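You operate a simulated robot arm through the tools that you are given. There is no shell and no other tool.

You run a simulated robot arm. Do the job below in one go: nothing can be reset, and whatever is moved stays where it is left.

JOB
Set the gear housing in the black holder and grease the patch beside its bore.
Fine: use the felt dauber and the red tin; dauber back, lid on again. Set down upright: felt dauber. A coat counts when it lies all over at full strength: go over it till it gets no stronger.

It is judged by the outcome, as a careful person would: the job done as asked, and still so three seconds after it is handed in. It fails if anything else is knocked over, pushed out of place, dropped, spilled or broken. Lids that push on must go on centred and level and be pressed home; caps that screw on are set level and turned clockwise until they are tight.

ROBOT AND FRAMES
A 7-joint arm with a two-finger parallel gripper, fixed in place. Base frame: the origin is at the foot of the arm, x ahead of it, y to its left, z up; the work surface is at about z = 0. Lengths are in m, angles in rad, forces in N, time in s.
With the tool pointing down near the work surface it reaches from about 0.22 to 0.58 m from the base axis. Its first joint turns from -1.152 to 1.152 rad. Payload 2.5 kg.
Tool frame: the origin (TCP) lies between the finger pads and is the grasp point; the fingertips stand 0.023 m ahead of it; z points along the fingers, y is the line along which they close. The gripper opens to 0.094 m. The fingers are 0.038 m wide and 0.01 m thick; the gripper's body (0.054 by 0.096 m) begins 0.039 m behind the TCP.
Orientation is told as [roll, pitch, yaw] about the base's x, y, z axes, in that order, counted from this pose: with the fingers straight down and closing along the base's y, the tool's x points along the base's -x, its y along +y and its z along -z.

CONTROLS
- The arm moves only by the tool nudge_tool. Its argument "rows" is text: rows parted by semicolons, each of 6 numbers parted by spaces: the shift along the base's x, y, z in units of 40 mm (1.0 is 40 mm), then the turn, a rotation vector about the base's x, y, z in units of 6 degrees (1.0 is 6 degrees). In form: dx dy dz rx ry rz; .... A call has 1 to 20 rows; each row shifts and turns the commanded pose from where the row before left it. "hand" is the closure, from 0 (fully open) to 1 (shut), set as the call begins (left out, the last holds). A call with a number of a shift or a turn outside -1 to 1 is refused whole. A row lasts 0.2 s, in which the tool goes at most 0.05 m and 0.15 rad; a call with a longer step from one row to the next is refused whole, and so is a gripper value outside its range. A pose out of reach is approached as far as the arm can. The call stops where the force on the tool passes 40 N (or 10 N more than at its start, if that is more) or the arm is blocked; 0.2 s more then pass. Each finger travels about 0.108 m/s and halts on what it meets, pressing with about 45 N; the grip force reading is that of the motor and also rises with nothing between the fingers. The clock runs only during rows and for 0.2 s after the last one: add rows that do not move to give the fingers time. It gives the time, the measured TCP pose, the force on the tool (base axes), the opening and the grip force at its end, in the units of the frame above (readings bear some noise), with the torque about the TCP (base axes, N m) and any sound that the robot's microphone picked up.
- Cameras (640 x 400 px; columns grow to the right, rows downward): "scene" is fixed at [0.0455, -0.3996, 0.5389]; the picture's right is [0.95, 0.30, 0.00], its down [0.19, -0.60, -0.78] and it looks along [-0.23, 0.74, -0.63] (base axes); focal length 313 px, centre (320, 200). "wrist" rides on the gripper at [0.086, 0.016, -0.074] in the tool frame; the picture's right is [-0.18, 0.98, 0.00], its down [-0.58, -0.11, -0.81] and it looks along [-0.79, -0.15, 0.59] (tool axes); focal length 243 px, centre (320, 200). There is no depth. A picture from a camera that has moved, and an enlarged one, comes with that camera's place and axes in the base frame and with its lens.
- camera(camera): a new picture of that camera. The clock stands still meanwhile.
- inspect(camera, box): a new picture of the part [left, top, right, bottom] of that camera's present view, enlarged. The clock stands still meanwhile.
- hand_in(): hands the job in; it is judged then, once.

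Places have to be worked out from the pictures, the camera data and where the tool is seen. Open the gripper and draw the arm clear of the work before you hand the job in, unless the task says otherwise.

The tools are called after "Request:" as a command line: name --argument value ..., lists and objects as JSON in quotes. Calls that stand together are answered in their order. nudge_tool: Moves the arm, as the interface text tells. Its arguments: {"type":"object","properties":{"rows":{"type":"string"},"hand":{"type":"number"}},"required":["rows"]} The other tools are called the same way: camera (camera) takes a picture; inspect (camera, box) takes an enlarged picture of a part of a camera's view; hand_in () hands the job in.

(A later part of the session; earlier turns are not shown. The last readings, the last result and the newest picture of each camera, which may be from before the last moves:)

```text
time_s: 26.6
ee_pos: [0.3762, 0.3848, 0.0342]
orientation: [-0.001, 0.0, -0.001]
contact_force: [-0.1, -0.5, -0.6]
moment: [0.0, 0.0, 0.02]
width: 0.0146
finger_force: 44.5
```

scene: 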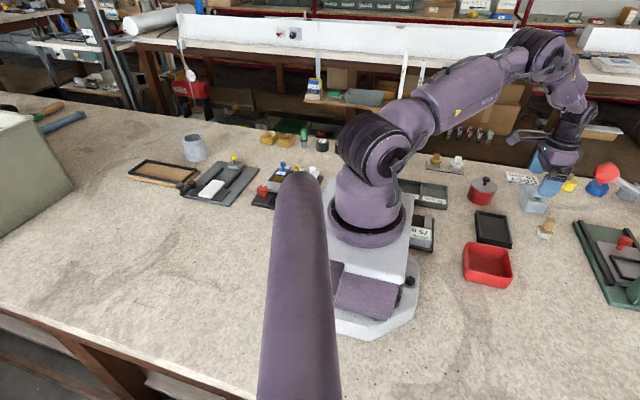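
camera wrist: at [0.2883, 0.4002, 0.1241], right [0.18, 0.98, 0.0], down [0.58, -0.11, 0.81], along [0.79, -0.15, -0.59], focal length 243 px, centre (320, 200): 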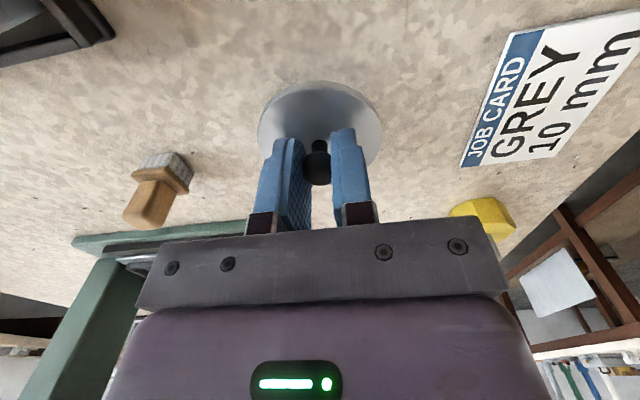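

No touch yet at TCP z 0.034; I keep lowering in 1.5 mm steps.

Request:
nudge_tool --rows "0 0 -0.04 0 0 0; 0 0 0 0 0 0"

Request:
nudge_tool --rows "0 0 -0.04 0 0 0; 0 0 0 0 0 0"

Request:
inspect --camera "scene" --box '[490, 160, 570, 220]'

```text
time_s: 27.2
ee_pos: [0.3754, 0.3849, 0.0325]
orientation: [-0.001, 0.0, 0.001]
contact_force: [-0.5, 0.4, -1.1]
moment: [0.0, 0.02, 0.01]
width: 0.0145
finger_force: 44.8
```

```text
time_s: 27.8
ee_pos: [0.3751, 0.3856, 0.0299]
orientation: [0.002, -0.001, 0.0]
contact_force: [0.8, -0.2, 0.3]
moment: [0.04, 0.0, 0.02]
width: 0.0147
finger_force: 44.6
```

```text
6.67 times, centred on (530, 190) of scene
camera zoom: at [0.0455, -0.3996, 0.5389], right [0.95, 0.3, 0.0], down [0.19, -0.6, -0.78], along [-0.23, 0.74, -0.63], focal length 2087 px, centre (-1080, 267)
```

zoom: 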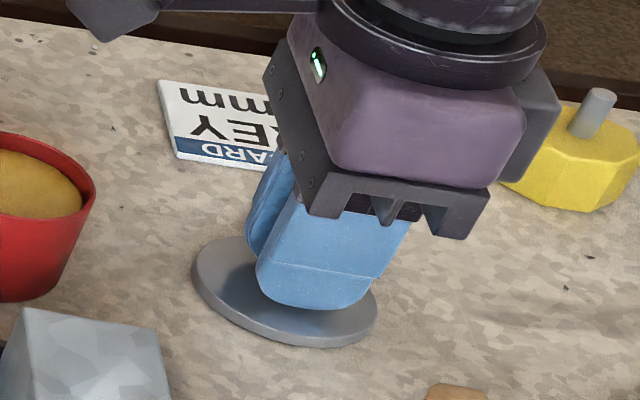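

The lid is all but touching the bench. One or two more 1 mm steps.

Request:
nudge_tool --rows "0 0 -0.025 0 0 0; 0 0 0 0 0 0"

Request:
nudge_tool --rows "0 0 -0.025 0 0 0; 0 0 0 0 0 0"

```text
time_s: 28.4
ee_pos: [0.3741, 0.3853, 0.0309]
orientation: [0.0, -0.001, 0.0]
contact_force: [-0.2, 0.7, -0.3]
moment: [-0.02, -0.02, -0.01]
width: 0.0146
finger_force: 45.7
```

```text
time_s: 29.0
ee_pos: [0.375, 0.3849, 0.0303]
orientation: [0.001, -0.002, 0.0]
contact_force: [0.1, -0.2, 5.6]
moment: [-0.01, 0.01, 0.0]
width: 0.0149
finger_force: 44.6
```

Contact at 5.6 N: the lid lies on the bench. I open, and rise straight up.

Request:
nudge_tool --rows "0 0 0 0 0 0; 0 0 0 0 0 0; 0 0 0 0 0 0; 0 0 0 0 0 0; 0 0 0.4 0 0 0; 0 0 0.8 0 0 0; 0 0 0.8 0 0 0; 0 0 0.8 0 0 0; 0 0 0 0 0 0" --hand 0

Request:
camera --camera "wrist"

Request:
inspect --camera "scene" --box '[450, 150, 578, 250]'

```text
time_s: 31.0
ee_pos: [0.3748, 0.3837, 0.1429]
orientation: [0.001, 0.001, 0.001]
contact_force: [0.1, -0.2, 0.2]
moment: [0.02, -0.02, 0.0]
width: 0.0937
finger_force: 0.1
```

```text
taken
camera wrist: at [0.2864, 0.4007, 0.2168], right [0.18, 0.98, 0.0], down [0.58, -0.11, 0.81], along [0.79, -0.15, -0.59], focal length 243 px, centre (320, 200)
```

wrist: 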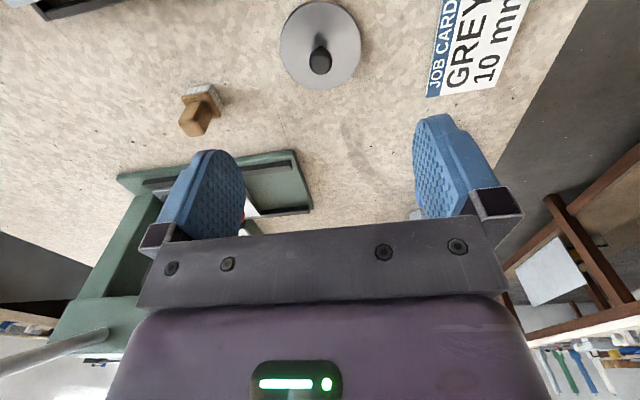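

```text
4.00 times, centred on (514, 200) of scene
camera zoom: at [0.0455, -0.3996, 0.5389], right [0.95, 0.3, 0.0], down [0.19, -0.6, -0.78], along [-0.23, 0.74, -0.63], focal length 1252 px, centre (-456, 200)
```

zoom: 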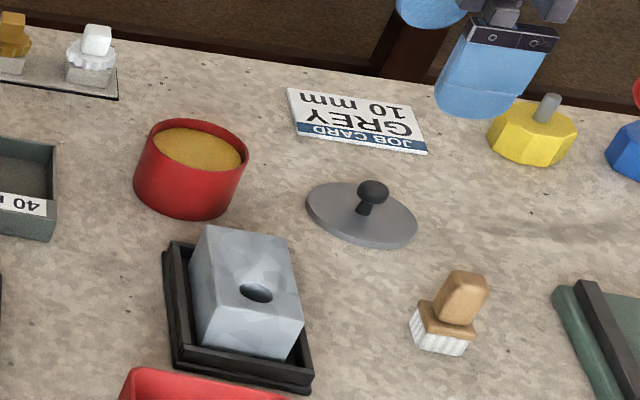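

The lid lies flat on the bench. The press lever's red ball works out near (0.375, 0.163, 0.24), so I keep well to its +y side while moving to look at the dauber more closely.

Request:
nudge_tool --rows "-0.1 -0.7 0.1 0 0 0; -0.1 -0.7 0.1 0 0 0; -0.1 -0.7 0.1 0 0 0; -0.1 -0.65 0 0 0 0; 0 0 0 0 0 0"

Request:
camera --camera "wrist"

Request:
inspect --camera "wrist" --box '[260, 50, 400, 160]'

Request:
inspect --camera "scene" --box '[522, 200, 578, 250]'

Request:
camera --camera "scene"

```text
time_s: 32.2
ee_pos: [0.3579, 0.2739, 0.1532]
orientation: [0.0, 0.0, 0.001]
contact_force: [0.1, -0.2, -0.8]
moment: [0.03, 0.01, 0.01]
width: 0.094
finger_force: 0.1
```

```text
taken
camera wrist: at [0.2708, 0.2902, 0.2269], right [0.18, 0.98, 0.0], down [0.58, -0.11, 0.81], along [0.79, -0.15, -0.59], focal length 243 px, centre (320, 200)
```

wrist: 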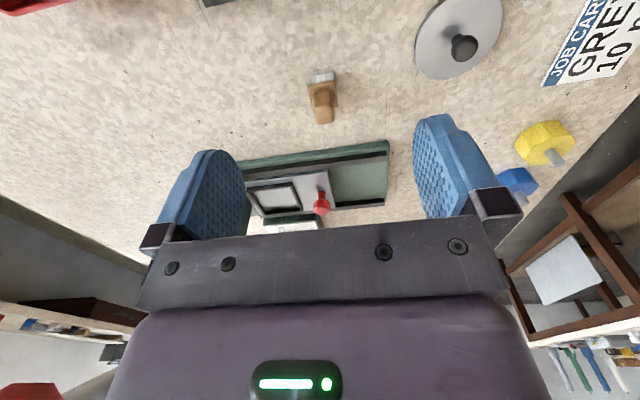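

```text
3.64 times, centred on (330, 105) of wrist
camera zoom: at [0.2708, 0.2902, 0.2269], right [0.18, 0.98, 0.0], down [0.58, -0.11, 0.81], along [0.79, -0.15, -0.59], focal length 882 px, centre (284, 546)
```

zoom: 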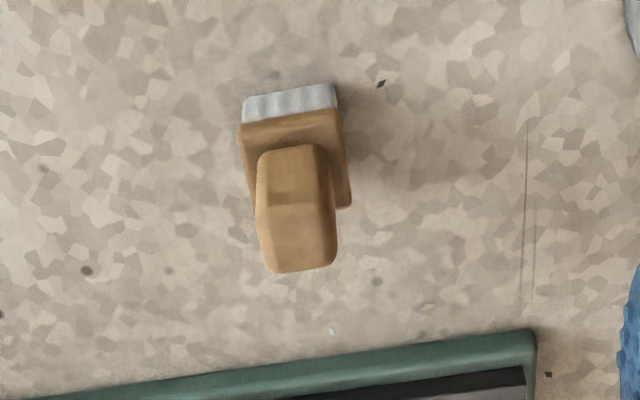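

```text
8.00 times, centred on (550, 225) of scene
camera zoom: at [0.0455, -0.3996, 0.5389], right [0.95, 0.3, 0.0], down [0.19, -0.6, -0.78], along [-0.23, 0.74, -0.63], focal length 2505 px, centre (-1520, 0)
```

zoom: 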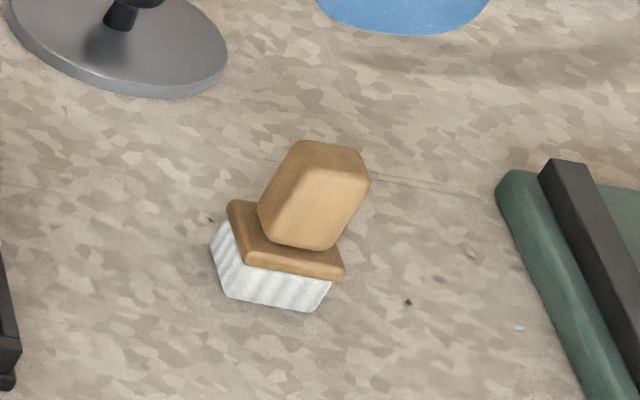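

```text
taken
```

scene: 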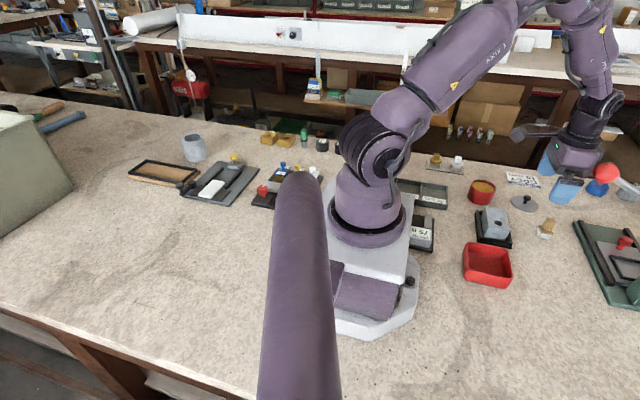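

The dauber stands at about (0.393, 0.270): felt 24 mm square and 12 mm tall, then a wooden plate, then a handle roughly 15 mm wide up to z 0.045. I move over it and come partway down to check.

Request:
nudge_tool --rows "0.3 -0.04 -0.3 0 0 0; 0.3 -0.04 -0.3 0 0 0; 0.25 -0.03 -0.4 0 0 0; 0 0 -0.4 0 0 0; 0 0 0 0 0 0"

Request:
camera --camera "wrist"

Request:
inspect --camera "scene" --box '[500, 160, 620, 250]'

```text
time_s: 33.4
ee_pos: [0.3927, 0.2711, 0.0964]
orientation: [0.0, -0.001, 0.002]
contact_force: [0.3, 1.3, -0.5]
moment: [-0.02, 0.02, -0.05]
width: 0.0939
finger_force: 0.0
```

```text
taken
camera wrist: at [0.3052, 0.2882, 0.1716], right [0.18, 0.98, 0.0], down [0.58, -0.11, 0.81], along [0.79, -0.15, -0.59], focal length 243 px, centre (320, 200)
```

wrist: 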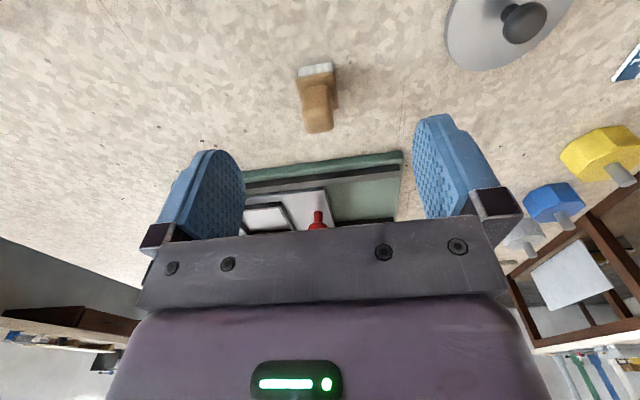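

```text
4.44 times, centred on (560, 205) of scene
camera zoom: at [0.0455, -0.3996, 0.5389], right [0.95, 0.3, 0.0], down [0.19, -0.6, -0.78], along [-0.23, 0.74, -0.63], focal length 1392 px, centre (-747, 178)
```

zoom: 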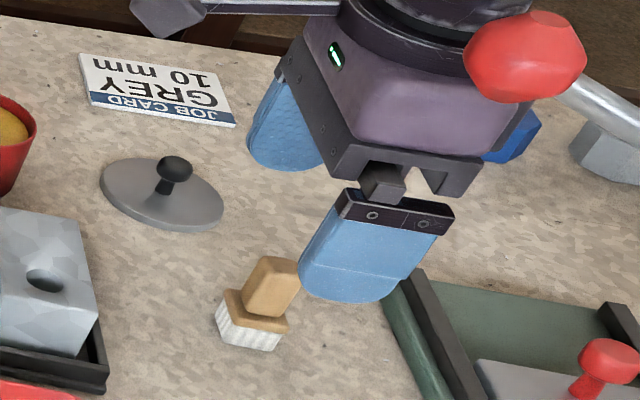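

The handle's top is at (0.392, 0.270), right under the TCP. I go down to TCP z 0.046, which keeps the fingertips above the wooden plate.

Request:
nudge_tool --rows "0 -0.01 -0.5 0 0 0; 0 0 -0.4 0 0 0; 0 0 -0.25 0 0 0; 0 0 -0.1 0 0 0; 0 0 0 0 0 0"

Request:
camera --camera "wrist"

Request:
inspect --camera "scene" --box '[520, 180, 600, 240]'

```text
time_s: 34.6
ee_pos: [0.3941, 0.2704, 0.0473]
orientation: [0.001, -0.002, 0.0]
contact_force: [0.1, 0.1, 0.6]
moment: [-0.03, -0.02, -0.01]
width: 0.0939
finger_force: 0.0
```

```text
taken
camera wrist: at [0.3059, 0.2869, 0.121], right [0.18, 0.98, 0.0], down [0.58, -0.11, 0.81], along [0.79, -0.15, -0.59], focal length 243 px, centre (320, 200)
```

wrist: 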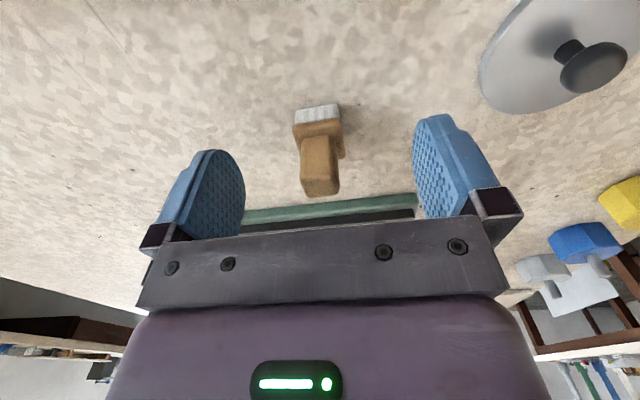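

```text
6.67 times, centred on (560, 210) of scene
camera zoom: at [0.0455, -0.3996, 0.5389], right [0.95, 0.3, 0.0], down [0.19, -0.6, -0.78], along [-0.23, 0.74, -0.63], focal length 2087 px, centre (-1280, 133)
```

zoom: 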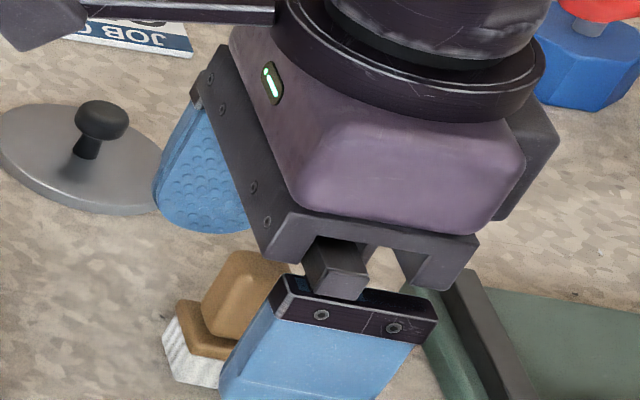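

The fingers straddle the handle above the plate. I close on it.

Request:
nudge_tool --rows "0 0 0 0 0 0; 0 0 0 0 0 0; 0 0 0 0 0 0; 0 0 0 0 0 0" --hand 1

Request:
camera --camera "wrist"

```text
time_s: 35.6
ee_pos: [0.3942, 0.2709, 0.0474]
orientation: [0.0, 0.001, 0.001]
contact_force: [0.5, 0.0, -0.1]
moment: [0.04, 0.0, -0.03]
width: 0.0171
finger_force: 44.7
```

```text
taken
camera wrist: at [0.3058, 0.2869, 0.1211], right [0.18, 0.98, 0.0], down [0.58, -0.11, 0.81], along [0.79, -0.15, -0.59], focal length 243 px, centre (320, 200)
```

wrist: 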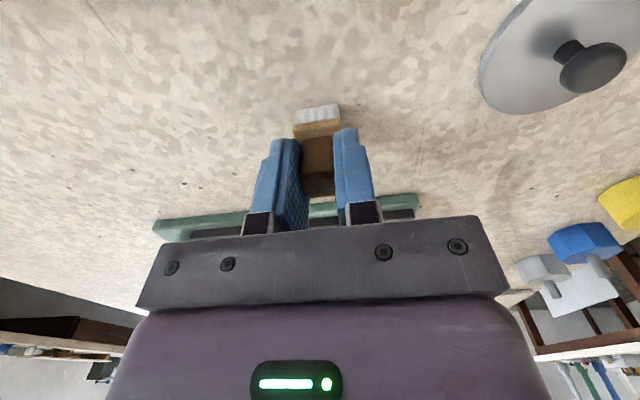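

The handle is held at 0.017 width. I lift the dauber straight up and carry it high to above the open tin.

Request:
nudge_tool --rows "0 0 0.4 0 0 0; 0 0 0.9 0 0 0; 0 0 0.9 0 0 0; 0 0 0.5 0 0 0; -0.65 0.5 0 0 0 0; -0.65 0.5 0 0 0 0; -0.65 0.5 0 0 0 0; -0.65 0.5 0 0 0 0; -0.76 0.6 0 0 0 0; 0 0 0 0 0 0"

Request:
camera --camera "wrist"

Request:
inspect --camera "scene" --box '[440, 130, 560, 220]'

```text
time_s: 37.8
ee_pos: [0.2567, 0.372, 0.1565]
orientation: [0.0, 0.0, 0.0]
contact_force: [-0.1, 0.4, 0.3]
moment: [-0.02, -0.03, -0.01]
width: 0.0172
finger_force: 45.6
```

```text
taken
camera wrist: at [0.1681, 0.3899, 0.2292], right [0.18, 0.98, 0.0], down [0.58, -0.11, 0.81], along [0.79, -0.15, -0.59], focal length 243 px, centre (320, 200)
```

wrist: 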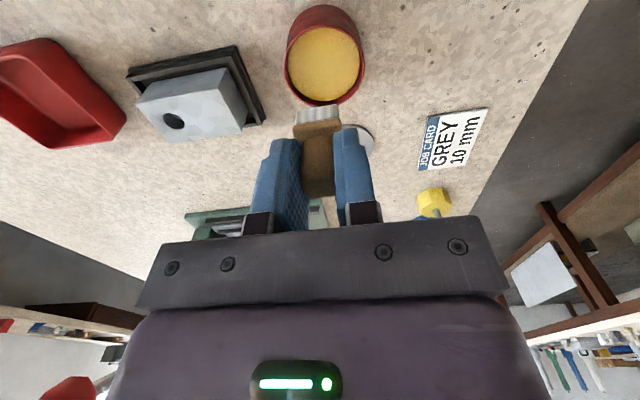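

```text
4.44 times, centred on (500, 175) of scene
camera zoom: at [0.0455, -0.3995, 0.5389], right [0.95, 0.3, 0.0], down [0.19, -0.6, -0.78], along [-0.23, 0.74, -0.63], focal length 1392 px, centre (-480, 311)
```

zoom: 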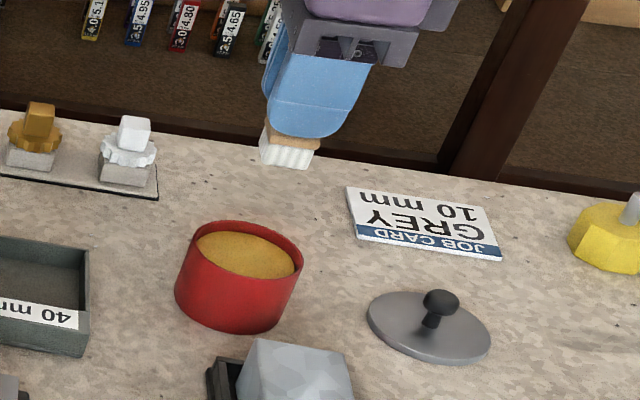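

Request:
inspect --camera "wrist" --box '[260, 0, 400, 120]'

```text
3.33 times, centred on (330, 60) of wrist
camera zoom: at [0.1681, 0.3899, 0.2292], right [0.18, 0.98, 0.0], down [0.58, -0.11, 0.81], along [0.79, -0.15, -0.59], focal length 809 px, centre (287, 667)
```

zoom: 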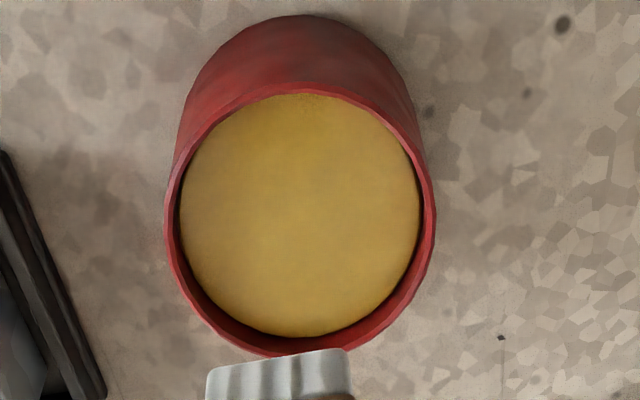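

The tin's centre comes out at about (0.258, 0.376), and the grease lies roughly 8 mm under the rim, near z 0.034. I let the arm settle and lower the dauber into the middle of the tin, watching the force.

Request:
nudge_tool --rows "0 0 0 0 0 0; 0 0 -0.7 0 0 0; 0 0 -0.7 0 0 0; 0 0 -0.3 0 0 0; 0 0 0 0 0 0"

Request:
camera --camera "wrist"

Request:
inspect --camera "scene" --box '[450, 150, 530, 210]'

```text
time_s: 39.0
ee_pos: [0.2566, 0.3738, 0.0879]
orientation: [0.0, 0.0, 0.001]
contact_force: [-0.2, 0.5, -0.2]
moment: [0.0, -0.01, -0.02]
width: 0.017
finger_force: 45.0
```

```text
taken
camera wrist: at [0.168, 0.3902, 0.1616], right [0.18, 0.98, 0.0], down [0.58, -0.11, 0.81], along [0.79, -0.15, -0.59], focal length 243 px, centre (320, 200)
```

wrist: 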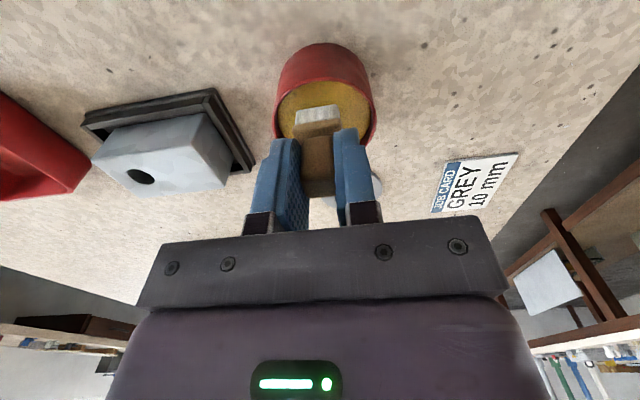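

```text
6.67 times, centred on (490, 180) of scene
camera zoom: at [0.0455, -0.3996, 0.5389], right [0.95, 0.3, 0.0], down [0.19, -0.6, -0.78], along [-0.23, 0.74, -0.63], focal length 2087 px, centre (-813, 333)
```

zoom: 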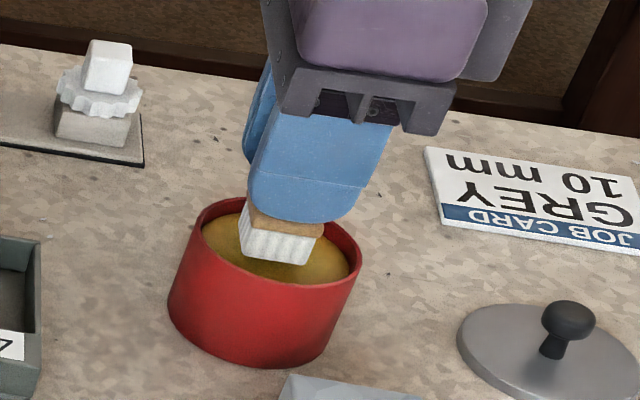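

The felt is inside the rim and clear of the walls. I lower it in small steps into the grease.

Request:
nudge_tool --rows "0 0.03 -0.1 0 0 0; 0 0 0 0 0 0"

Request:
nudge_tool --rows "0 0 -0.08 0 0 0; 0 0 0 0 0 0"

Request:
inspect --camera "scene" --box '[450, 150, 530, 210]'

```text
time_s: 39.6
ee_pos: [0.2567, 0.3762, 0.0833]
orientation: [0.0, -0.002, 0.001]
contact_force: [-0.3, -0.2, -0.9]
moment: [0.01, -0.02, -0.03]
width: 0.0173
finger_force: 44.6
```

```text
time_s: 40.2
ee_pos: [0.2567, 0.3758, 0.0793]
orientation: [0.001, 0.0, 0.002]
contact_force: [-7.7, -8.3, 22.9]
moment: [-0.31, 0.32, 0.0]
width: 0.0172
finger_force: 44.7
```

```text
6.67 times, centred on (490, 180) of scene
camera zoom: at [0.0455, -0.3996, 0.5388], right [0.95, 0.3, 0.0], down [0.19, -0.6, -0.78], along [-0.23, 0.74, -0.63], focal length 2087 px, centre (-813, 333)
```

zoom: 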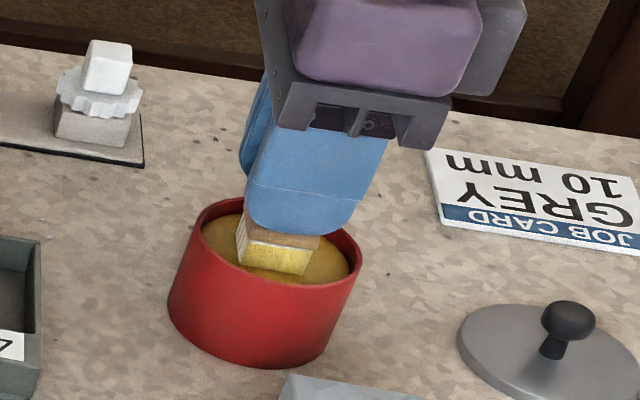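

The felt touched the grease at 23 N and its lower half is yellow, so it is loaded. I raise it clear of the tin and carry it over the free area beside the bore.

Request:
nudge_tool --rows "0 0 0.1 0 0 0; 0 0 0.5 0 0 0; 0 0 0.7 0 0 0; 0 0 0 0 0 0; 0.12 -0.7 0 0 0 0; 0.12 -0.7 0 0 0 0; 0.12 -0.7 0 0 0 0; 0.12 -0.64 0 0 0 0; 0 0 0 0 0 0; 0 0 0 0 0 0"

Request:
camera --camera "wrist"

Request:
inspect --camera "scene" --box '[440, 150, 560, 240]'

```text
time_s: 42.4
ee_pos: [0.2767, 0.2666, 0.1281]
orientation: [0.0, -0.002, 0.002]
contact_force: [-0.3, 0.0, -0.5]
moment: [-0.02, -0.01, -0.03]
width: 0.0169
finger_force: 45.4
```

```text
taken
camera wrist: at [0.1893, 0.282, 0.2037], right [0.18, 0.98, 0.0], down [0.58, -0.11, 0.81], along [0.79, -0.15, -0.59], focal length 243 px, centre (320, 200)
```

wrist: 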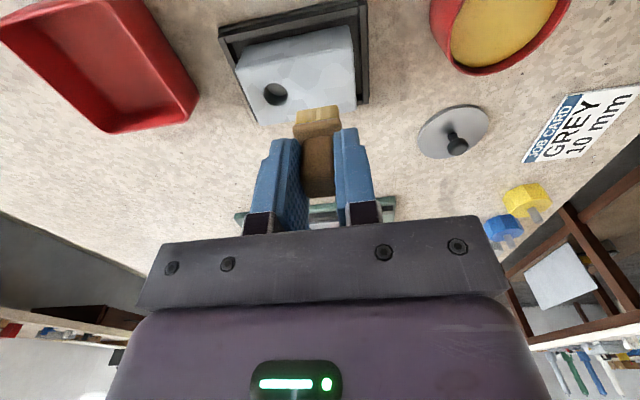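

```text
4.44 times, centred on (500, 195) of scene
camera zoom: at [0.0455, -0.3996, 0.5389], right [0.95, 0.3, 0.0], down [0.19, -0.6, -0.78], along [-0.23, 0.74, -0.63], focal length 1392 px, centre (-480, 222)
```

zoom: 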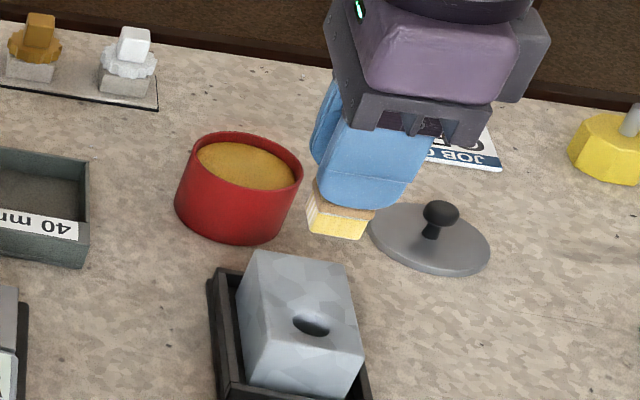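

I zoom in on the housing's top from here to fix where its corners and bore are.

Request:
inspect --camera "wrist" --box '[210, 0, 380, 130]'

Request:
inspect --camera "scene" --box '[478, 200, 526, 245]'

```text
3.08 times, centred on (295, 65) of wrist
camera zoom: at [0.1893, 0.282, 0.2037], right [0.18, 0.98, 0.0], down [0.58, -0.11, 0.81], along [0.79, -0.15, -0.59], focal length 746 px, centre (397, 615)
```

zoom: 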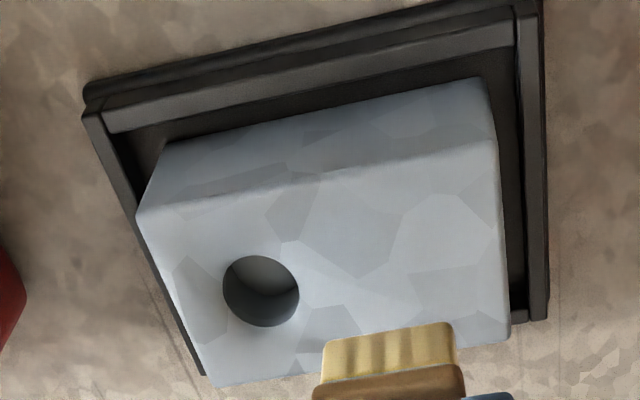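

```text
8.89 times, centred on (502, 222) of scene
camera zoom: at [0.0455, -0.3996, 0.5389], right [0.95, 0.3, 0.0], down [0.19, -0.6, -0.78], along [-0.23, 0.74, -0.63], focal length 2783 px, centre (-1298, 0)
```

zoom: 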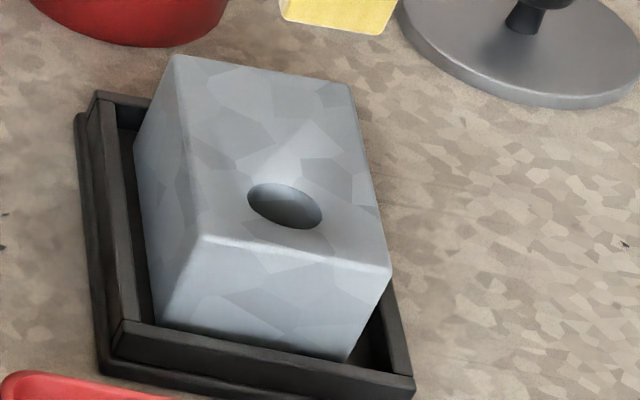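

The housing's top spans x 0.255–0.299, y 0.213–0.289, with the bore at (0.277, 0.233), so the free area runs from y 0.242 to 0.289. The felt is over its middle; I lower it till it touches.

Request:
nudge_tool --rows "0 0 -0.5 0 0 0; 0 0 -0.35 0 0 0; 0 0 0 0 0 0"

Request:
nudge_tool --rows "0 0 -0.08 0 0 0; 0 0 0 0 0 0"

Request:
nudge_tool --rows "0 0 -0.05 0 0 0; 0 0 0 0 0 0"

```text
time_s: 43.2
ee_pos: [0.2774, 0.2647, 0.0973]
orientation: [-0.002, -0.001, 0.0]
contact_force: [0.0, 0.1, -1.1]
moment: [-0.01, 0.04, 0.0]
width: 0.0176
finger_force: 44.7
```

```text
time_s: 43.8
ee_pos: [0.2782, 0.2637, 0.0938]
orientation: [-0.002, 0.0, 0.001]
contact_force: [0.5, 0.4, -1.0]
moment: [0.01, 0.01, 0.02]
width: 0.017
finger_force: 45.0
```

```text
time_s: 44.4
ee_pos: [0.2779, 0.2657, 0.0916]
orientation: [0.0, -0.001, 0.001]
contact_force: [0.5, 1.2, -0.3]
moment: [0.01, -0.05, 0.03]
width: 0.0169
finger_force: 44.4
```

No touch yet at TCP z 0.0916; I go on down in 1–2 mm steps.

Request:
nudge_tool --rows "0 0 -0.04 0 0 0; 0 0 0 0 0 0"

Request:
nudge_tool --rows "0 0 -0.03 0 0 0; 0 0 0 0 0 0"

```text
time_s: 45.0
ee_pos: [0.278, 0.2652, 0.09]
orientation: [-0.001, 0.002, 0.0]
contact_force: [0.1, -0.4, -1.2]
moment: [-0.02, -0.01, 0.0]
width: 0.0172
finger_force: 45.6
```

```text
time_s: 45.6
ee_pos: [0.2782, 0.2656, 0.0886]
orientation: [0.002, -0.001, -0.001]
contact_force: [-0.3, 0.2, -1.0]
moment: [0.02, -0.02, 0.01]
width: 0.0171
finger_force: 45.4
```

Still free; two more 1 mm steps.

Request:
nudge_tool --rows "0 0 -0.025 0 0 0; 0 0 0 0 0 0"

Request:
nudge_tool --rows "0 0 -0.02 0 0 0; 0 0 0 0 0 0"

Request:
inspect --camera "wrist" --box '[230, 40, 390, 160]'

```text
time_s: 46.2
ee_pos: [0.2787, 0.2654, 0.0896]
orientation: [-0.001, -0.002, 0.001]
contact_force: [-3.7, -2.5, 5.1]
moment: [-0.08, 0.07, -0.02]
width: 0.0172
finger_force: 44.8
```

```text
time_s: 46.8
ee_pos: [0.2781, 0.266, 0.0887]
orientation: [0.002, -0.001, 0.002]
contact_force: [-8.7, -4.5, 33.3]
moment: [-0.37, 0.38, -0.1]
width: 0.0171
finger_force: 45.0
```

```text
3.33 times, centred on (310, 100) of wrist
camera zoom: at [0.1903, 0.2824, 0.1628], right [0.18, 0.98, 0.0], down [0.58, -0.11, 0.81], along [0.79, -0.15, -0.59], focal length 809 px, centre (353, 533)
```

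zoom: 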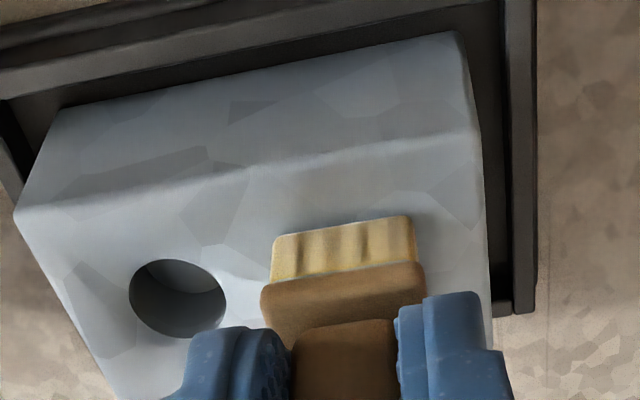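

Firm contact at 33 N. I lift the felt clear by about 3 cm and shift aside a little to see what it has left on the housing.

Request:
nudge_tool --rows "0 0 0.1 0 0 0; 0 0 0.6 0 0 0; 0 0 0.6 0 0 0; 0.5 0.5 0 0 0 0; 0 0 0 0 0 0; 0 0 0 0 0 0"

Request:
inspect --camera "wrist" --box '[180, 0, 340, 120]'

Request:
inspect --camera "scene" --box '[478, 200, 526, 245]'

```text
time_s: 48.2
ee_pos: [0.2969, 0.2862, 0.1384]
orientation: [0.0, -0.001, 0.001]
contact_force: [0.2, 0.1, 0.1]
moment: [0.0, -0.01, -0.01]
width: 0.0174
finger_force: 44.8
```

```text
3.33 times, centred on (260, 60) of wrist
camera zoom: at [0.2092, 0.3023, 0.2125], right [0.18, 0.98, 0.0], down [0.58, -0.11, 0.81], along [0.79, -0.15, -0.59], focal length 809 px, centre (520, 667)
```

zoom: 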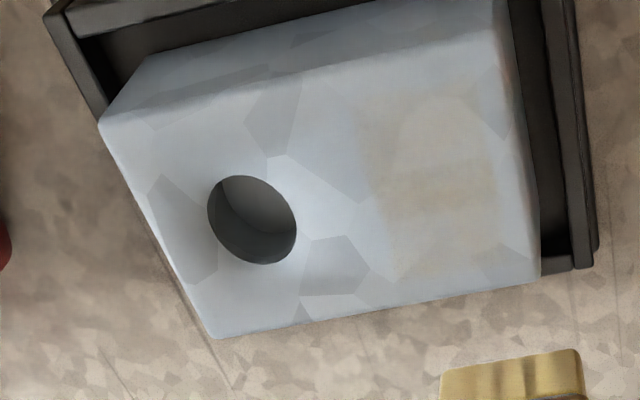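

```text
8.89 times, centred on (502, 222) of scene
camera zoom: at [0.0455, -0.3996, 0.5389], right [0.95, 0.3, 0.0], down [0.19, -0.6, -0.78], along [-0.23, 0.74, -0.63], focal length 2783 px, centre (-1298, 0)
```

zoom: 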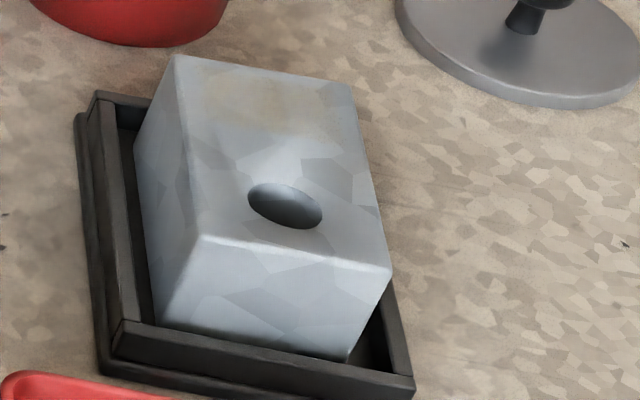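

A faint yellowish film now lies on a rectangle of roughly x 0.263–0.294, y 0.257–0.283, so that is the patch area beside the bore; it needs many more passes. I go back down lightly on its near edge and wipe to and fro, checking the force first.

Request:
nudge_tool --rows "-0.65 -0.5 0 0 0 0; 0 0 -0.6 0 0 0; 0 0 -0.6 0 0 0; 0 0 -0.06 0 0 0; 0 0 0 0 0 0; 0 0 -0.025 0 0 0; 0 0 0 0 0 0"

```text
time_s: 50.0
ee_pos: [0.2715, 0.2663, 0.0882]
orientation: [-0.001, 0.001, 0.0]
contact_force: [-0.5, -2.3, 5.4]
moment: [-0.01, 0.03, 0.05]
width: 0.0172
finger_force: 45.2
stopped in row 7: the force on the tool passed its limit at 41 N (the readings are from after the stop); the commanded pose is now the measured one
```

The force peaked and the arm relaxed to a light 5 N contact. From here I wipe slowly in x with small rows.

Request:
nudge_tool --rows "0.1 0 0 0 0 0; 0.1 0 0 0 0 0; 0.1 0 0 0 0 0; 0 0 0 0 0 0"

```text
time_s: 51.0
ee_pos: [0.2831, 0.2658, 0.0907]
orientation: [0.0, 0.002, 0.002]
contact_force: [-5.8, -1.7, 11.4]
moment: [-0.06, 0.21, -0.01]
width: 0.0173
finger_force: 44.8
```

Sliding works at about 11 N of pressure. I go on wiping across the whole patch in a back-and-forth pattern.

Request:
nudge_tool --rows "0 0.12 0 0 0 0; -0.1 0 0 0 0 0; -0.1 0 0 0 0 0; -0.1 0 0 0 0 0; 0 0.12 0 0 0 0; 0.1 0 0 0 0 0; 0.1 0 0 0 0 0; 0.1 0 0 0 0 0; 0 0 0 0 0 0"

```text
time_s: 53.0
ee_pos: [0.2831, 0.2754, 0.0884]
orientation: [0.001, 0.0, 0.001]
contact_force: [-0.3, 1.6, 1.5]
moment: [0.02, -0.01, 0.0]
width: 0.0169
finger_force: 45.3
```

The pressure has dropped to about 1.5 N at the end of the pass. I lift and look at the coat.

Request:
nudge_tool --rows "0 0 0.4 0 0 0; 0 0 0.6 0 0 0; 0.4 0.3 0.3 0 0 0; 0 0 0 0 0 0; 0 0 0 0 0 0"

Request:
inspect --camera "wrist" --box '[180, 0, 340, 120]'

Request:
inspect --camera "scene" --box '[478, 200, 526, 245]'

```text
time_s: 54.2
ee_pos: [0.2991, 0.2877, 0.1416]
orientation: [0.0, 0.001, 0.001]
contact_force: [-0.8, -0.7, -0.4]
moment: [-0.02, -0.01, -0.02]
width: 0.0171
finger_force: 45.0
```

```text
3.33 times, centred on (260, 60) of wrist
camera zoom: at [0.2111, 0.3038, 0.2159], right [0.18, 0.98, 0.0], down [0.58, -0.11, 0.81], along [0.79, -0.15, -0.59], focal length 809 px, centre (520, 667)
```

zoom: 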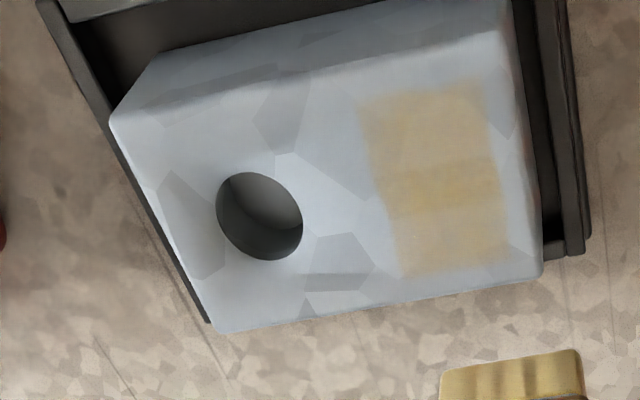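

```text
8.89 times, centred on (502, 222) of scene
camera zoom: at [0.0455, -0.3996, 0.5389], right [0.95, 0.3, 0.0], down [0.19, -0.6, -0.78], along [-0.23, 0.74, -0.63], focal length 2783 px, centre (-1298, 0)
```

zoom: 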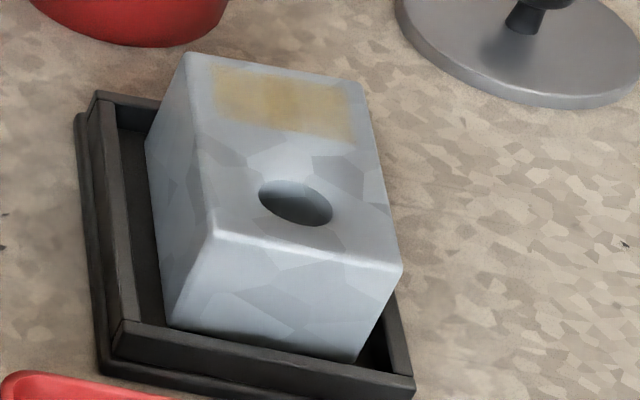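

The coat now shows the patch clearly: x 0.2635–0.298, y 0.261–0.285, centred on (0.281, 0.273), still weak towards its ends; the housing has slid about 4 mm in +x within the tray, which is harmless. I go back to the tin for more grease.

Request:
nudge_tool --rows "-0.34 0.73 0 0 0 0; -0.34 0.73 0 0 0 0; -0.35 0.73 0 0 0 0; 0 0 0 0 0 0; 0 0 -0.6 0 0 0; 0 0 -0.6 0 0 0; 0 0 -0.15 0 0 0; 0 0 0 0 0 0"

Request:
inspect --camera "scene" --box '[450, 150, 530, 210]'

Request:
inspect --camera "wrist" --box '[240, 30, 400, 150]'

```text
time_s: 56.0
ee_pos: [0.2591, 0.3762, 0.0854]
orientation: [-0.002, 0.002, 0.002]
contact_force: [-0.2, 0.0, -0.8]
moment: [-0.03, -0.01, 0.0]
width: 0.0173
finger_force: 44.8
```

```text
6.67 times, centred on (490, 180) of scene
camera zoom: at [0.0455, -0.3996, 0.5389], right [0.95, 0.3, 0.0], down [0.19, -0.6, -0.78], along [-0.23, 0.74, -0.63], focal length 2087 px, centre (-813, 333)
```

zoom: 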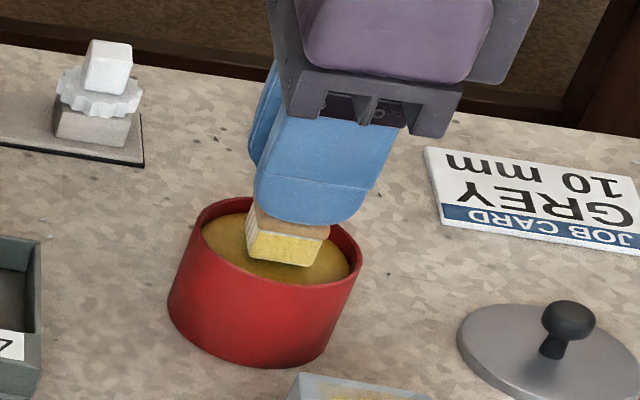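

```text
3.33 times, centred on (320, 90) of wrist
camera zoom: at [0.1708, 0.392, 0.1601], right [0.18, 0.98, 0.0], down [0.58, -0.11, 0.81], along [0.79, -0.15, -0.59], focal length 809 px, centre (320, 567)
```

zoom: 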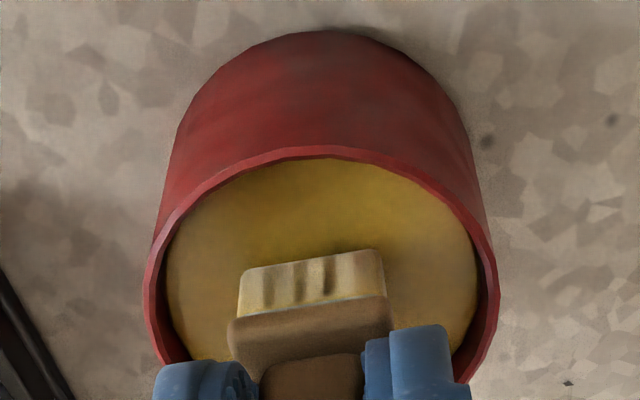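

The felt is well inside the rim again. I dip it until contact and hold for a moment.

Request:
nudge_tool --rows "0 0 -0.09 0 0 0; 0 0 -0.04 0 0 0; 0 0 0 0 0 0; 0 0 0 0 0 0"

```text
time_s: 57.0
ee_pos: [0.2579, 0.3739, 0.0804]
orientation: [-0.001, 0.001, 0.001]
contact_force: [0.2, -0.1, 0.0]
moment: [0.0, 0.0, 0.02]
width: 0.017
finger_force: 45.0
```

No contact force yet; a bit deeper in 0.8 mm steps.

Request:
nudge_tool --rows "0 0 -0.02 0 0 0; 0 0 -0.02 0 0 0; 0 0 0 0 0 0"

```text
time_s: 57.8
ee_pos: [0.258, 0.3763, 0.0815]
orientation: [0.0, 0.0, 0.0]
contact_force: [-2.9, -5.6, 15.0]
moment: [-0.26, 0.06, 0.0]
width: 0.0173
finger_force: 44.9
```

Contact at 15 N. I hold briefly, lift, and carry the loaded dauber back over the near end of the patch, stopping just above it.

Request:
nudge_tool --rows "0 0 0 0 0 0; 0 0 0 0 0 0; 0 0 0.1 0 0 0; 0 0 0.6 0 0 0; 0 0 0.6 0 0 0; 0.12 -0.64 0 0 0 0; 0.12 -0.64 0 0 0 0; 0.12 -0.64 0 0 0 0; 0.02 -0.63 0 0 0 0; 0 0 0 0 0 0; 0 0 -0.6 0 0 0; 0 0 -0.38 0 0 0; 0 0 0 0 0 0; 0 0 0 0 0 0"

Request:
inspect --camera "wrist" --box '[230, 40, 390, 160]'

```text
time_s: 60.8
ee_pos: [0.274, 0.2719, 0.0923]
orientation: [0.0, -0.001, -0.001]
contact_force: [1.1, -0.2, -0.8]
moment: [0.02, 0.0, 0.01]
width: 0.0172
finger_force: 45.2
```

```text
3.33 times, centred on (310, 100) of wrist
camera zoom: at [0.1858, 0.2893, 0.1666], right [0.18, 0.98, 0.0], down [0.58, -0.11, 0.81], along [0.79, -0.15, -0.59], focal length 809 px, centre (353, 533)
```

zoom: 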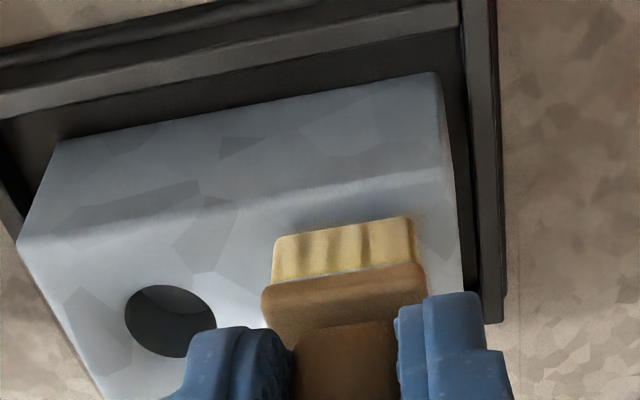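

The felt is lined up with the patch in y and with its near edge in x. I lower in small steps to a light contact.

Request:
nudge_tool --rows "0 0 -0.06 0 0 0; 0 0 0 0 0 0"

Request:
nudge_tool --rows "0 0 -0.025 0 0 0; 0 0 0 0 0 0"

Request:
nudge_tool --rows "0 0 -0.015 0 0 0; 0 0 0 0 0 0"

```text
time_s: 61.4
ee_pos: [0.274, 0.2728, 0.0901]
orientation: [0.0, 0.0, 0.0]
contact_force: [-0.4, 0.6, -1.5]
moment: [0.01, -0.01, 0.02]
width: 0.0173
finger_force: 45.2
```

```text
time_s: 62.0
ee_pos: [0.2731, 0.273, 0.0886]
orientation: [0.001, -0.001, 0.0]
contact_force: [1.0, -0.9, -0.4]
moment: [0.0, -0.01, 0.0]
width: 0.0171
finger_force: 45.0
```

```text
time_s: 62.6
ee_pos: [0.2738, 0.273, 0.0894]
orientation: [-0.001, 0.001, -0.001]
contact_force: [-2.9, -2.2, 9.1]
moment: [-0.1, 0.04, -0.01]
width: 0.0172
finger_force: 45.5
```

Contact at 9 N. I wipe along x over the length of the patch and back.

Request:
nudge_tool --rows "0.1 0 0 0 0 0; 0.1 0 0 0 0 0; 0.1 0 0 0 0 0; 0.1 0 0 0 0 0; -0.1 0 0 0 0 0; -0.1 0 0 0 0 0; -0.1 0 0 0 0 0; -0.1 0 0 0 0 0; 0 0 0 0 0 0"

```text
time_s: 64.6
ee_pos: [0.2746, 0.2718, 0.0887]
orientation: [0.002, -0.001, 0.001]
contact_force: [5.7, 1.2, 9.8]
moment: [-0.01, -0.28, 0.05]
width: 0.0172
finger_force: 45.7
```

Pressure holds near 10 N. I make more passes with a small y offset to either side so the edges are covered too.

Request:
nudge_tool --rows "0 0.05 0 0 0 0; 0.1 0 0 0 0 0; 0.1 0 0 0 0 0; 0.1 0 0 0 0 0; 0.1 0 0 0 0 0; 0 -0.1 0 0 0 0; -0.1 0 0 0 0 0; -0.1 0 0 0 0 0; -0.1 0 0 0 0 0; -0.1 0 0 0 0 0; 0 0.05 0 0 0 0; 0 0 0 0 0 0"

Request:
nudge_tool --rows "0 0 0.4 0 0 0; 0 0 0.6 0 0 0; 0.6 0.4 0.3 0 0 0; 0 0 0 0 0 0; 0 0 0 0 0 0"

Request:
inspect --camera "wrist" --box '[180, 0, 340, 120]'

Request:
inspect --camera "scene" --box '[478, 200, 526, 245]'

```text
time_s: 67.2
ee_pos: [0.2742, 0.2722, 0.0873]
orientation: [-0.001, 0.0, -0.002]
contact_force: [5.6, -7.9, 19.1]
moment: [-0.32, -0.35, -0.06]
width: 0.0171
finger_force: 45.2
```

```text
time_s: 68.4
ee_pos: [0.3002, 0.2894, 0.141]
orientation: [0.002, -0.001, 0.001]
contact_force: [-0.1, 0.7, -1.1]
moment: [0.0, 0.02, -0.01]
width: 0.0172
finger_force: 45.1
```

```text
3.33 times, centred on (260, 60) of wrist
camera zoom: at [0.2116, 0.306, 0.2143], right [0.18, 0.98, 0.0], down [0.58, -0.11, 0.81], along [0.79, -0.15, -0.59], focal length 809 px, centre (520, 667)
```

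zoom: 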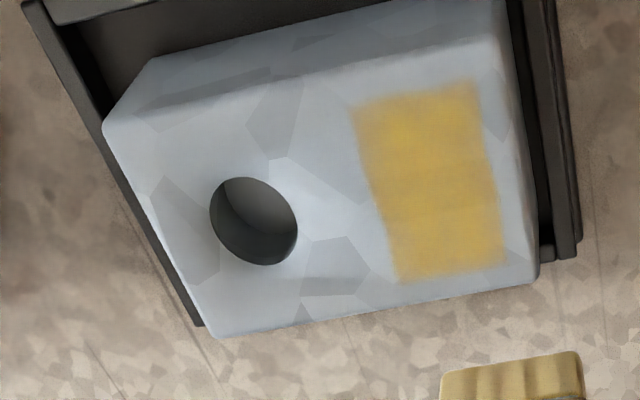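

```text
8.89 times, centred on (502, 222) of scene
camera zoom: at [0.0455, -0.3996, 0.5389], right [0.95, 0.3, 0.0], down [0.19, -0.6, -0.78], along [-0.23, 0.74, -0.63], focal length 2783 px, centre (-1298, 0)
```

zoom: 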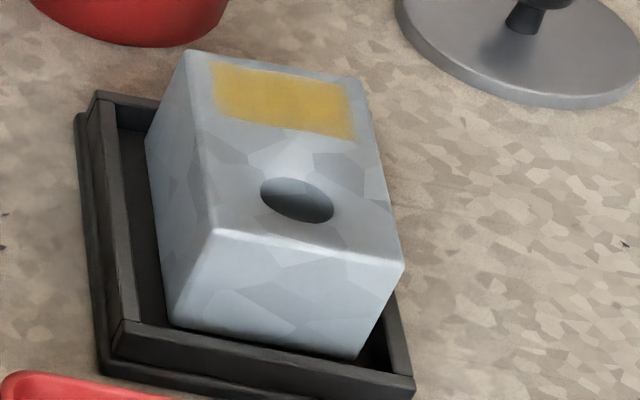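

The coat is far stronger, with the edges still a bit lighter than the middle. I dip once more.

Request:
nudge_tool --rows "-0.35 0.72 0 0 0 0; -0.35 0.72 0 0 0 0; -0.35 0.72 0 0 0 0; 0 0 0 0 0 0; 0 0 -0.6 0 0 0; 0 0 -0.6 0 0 0; 0 0 -0.15 0 0 0; 0 0 -0.05 0 0 0; 0 0 0 0 0 0"

Request:
inspect --camera "wrist" --box '[240, 30, 400, 150]'

```text
time_s: 70.4
ee_pos: [0.2571, 0.3744, 0.0838]
orientation: [-0.002, 0.0, 0.0]
contact_force: [0.2, -0.1, 0.1]
moment: [-0.01, -0.02, -0.03]
width: 0.017
finger_force: 45.0
```

```text
3.33 times, centred on (320, 90) of wrist
camera zoom: at [0.1679, 0.3913, 0.1585], right [0.18, 0.98, 0.0], down [0.58, -0.11, 0.81], along [0.79, -0.15, -0.59], focal length 809 px, centre (320, 567)
```

zoom: 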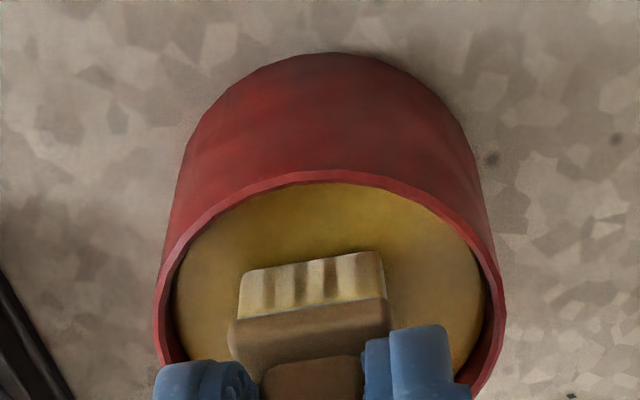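

The felt is inside the rim with room all round; I lower the last few millimetres into the grease.

Request:
nudge_tool --rows "0 0 -0.05 0 0 0; 0 0 -0.03 0 0 0; 0 0 0 0 0 0"

Request:
nudge_tool --rows "0 0 -0.02 0 0 0; 0 0 0 0 0 0"

```text
time_s: 71.2
ee_pos: [0.2553, 0.3755, 0.0812]
orientation: [0.0, 0.0, 0.0]
contact_force: [-1.5, -0.7, 0.0]
moment: [-0.03, -0.02, 0.01]
width: 0.0172
finger_force: 44.7
```

```text
time_s: 71.8
ee_pos: [0.2562, 0.3747, 0.0816]
orientation: [0.0, -0.002, 0.0]
contact_force: [-0.5, 0.2, 2.1]
moment: [-0.03, -0.01, -0.01]
width: 0.0171
finger_force: 44.9
```

First touch at 2 N; I press slightly more, hold, then lift and carry the dauber back over the patch.

Request:
nudge_tool --rows "0 0 -0.015 0 0 0; 0 0 0 0 0 0; 0 0 0 0 0 0; 0 0 0 0 0 0"

Request:
nudge_tool --rows "0 0 0.1 0 0 0; 0 0 0.6 0 0 0; 0 0 0.6 0 0 0; 0.1 -0.63 0 0 0 0; 0.1 -0.63 0 0 0 0; 0.1 -0.63 0 0 0 0; 0.1 -0.62 0 0 0 0; 0 0 0 0 0 0; 0 0 -0.6 0 0 0; 0 0 -0.4 0 0 0; 0 0 0 0 0 0; 0 0 0 0 0 0"

Request:
inspect --camera "wrist" --box '[230, 40, 390, 160]'

```text
time_s: 72.8
ee_pos: [0.2563, 0.3748, 0.0806]
orientation: [0.001, 0.0, 0.001]
contact_force: [-2.2, -1.3, 16.6]
moment: [-0.06, 0.05, 0.02]
width: 0.0171
finger_force: 44.6
```

```text
time_s: 75.4
ee_pos: [0.2715, 0.2745, 0.0928]
orientation: [0.001, -0.002, -0.001]
contact_force: [-0.6, 0.3, -0.3]
moment: [0.0, 0.0, 0.0]
width: 0.0173
finger_force: 45.2
```

```text
3.33 times, centred on (310, 100) of wrist
camera zoom: at [0.1831, 0.2907, 0.167], right [0.18, 0.98, 0.0], down [0.58, -0.11, 0.81], along [0.79, -0.15, -0.59], focal length 809 px, centre (353, 533)
```

zoom: 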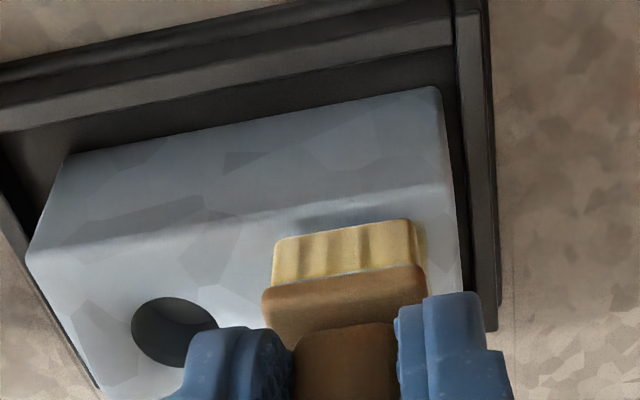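

The felt overlaps the patch's near edge a little, as wanted. I lower it to a light contact.

Request:
nudge_tool --rows "0 0 -0.06 0 0 0; 0 0 -0.03 0 0 0; 0 0 0 0 0 0"

Request:
nudge_tool --rows "0 0 -0.02 0 0 0; 0 0 0 0 0 0"

```text
time_s: 76.2
ee_pos: [0.2709, 0.2741, 0.0895]
orientation: [-0.001, -0.001, -0.001]
contact_force: [-0.4, 0.3, -0.6]
moment: [0.02, 0.03, 0.04]
width: 0.0173
finger_force: 44.8
```

```text
time_s: 76.8
ee_pos: [0.2701, 0.2734, 0.0879]
orientation: [-0.002, 0.0, -0.003]
contact_force: [-2.2, -1.5, 6.9]
moment: [-0.1, 0.05, -0.02]
width: 0.0176
finger_force: 45.1
```

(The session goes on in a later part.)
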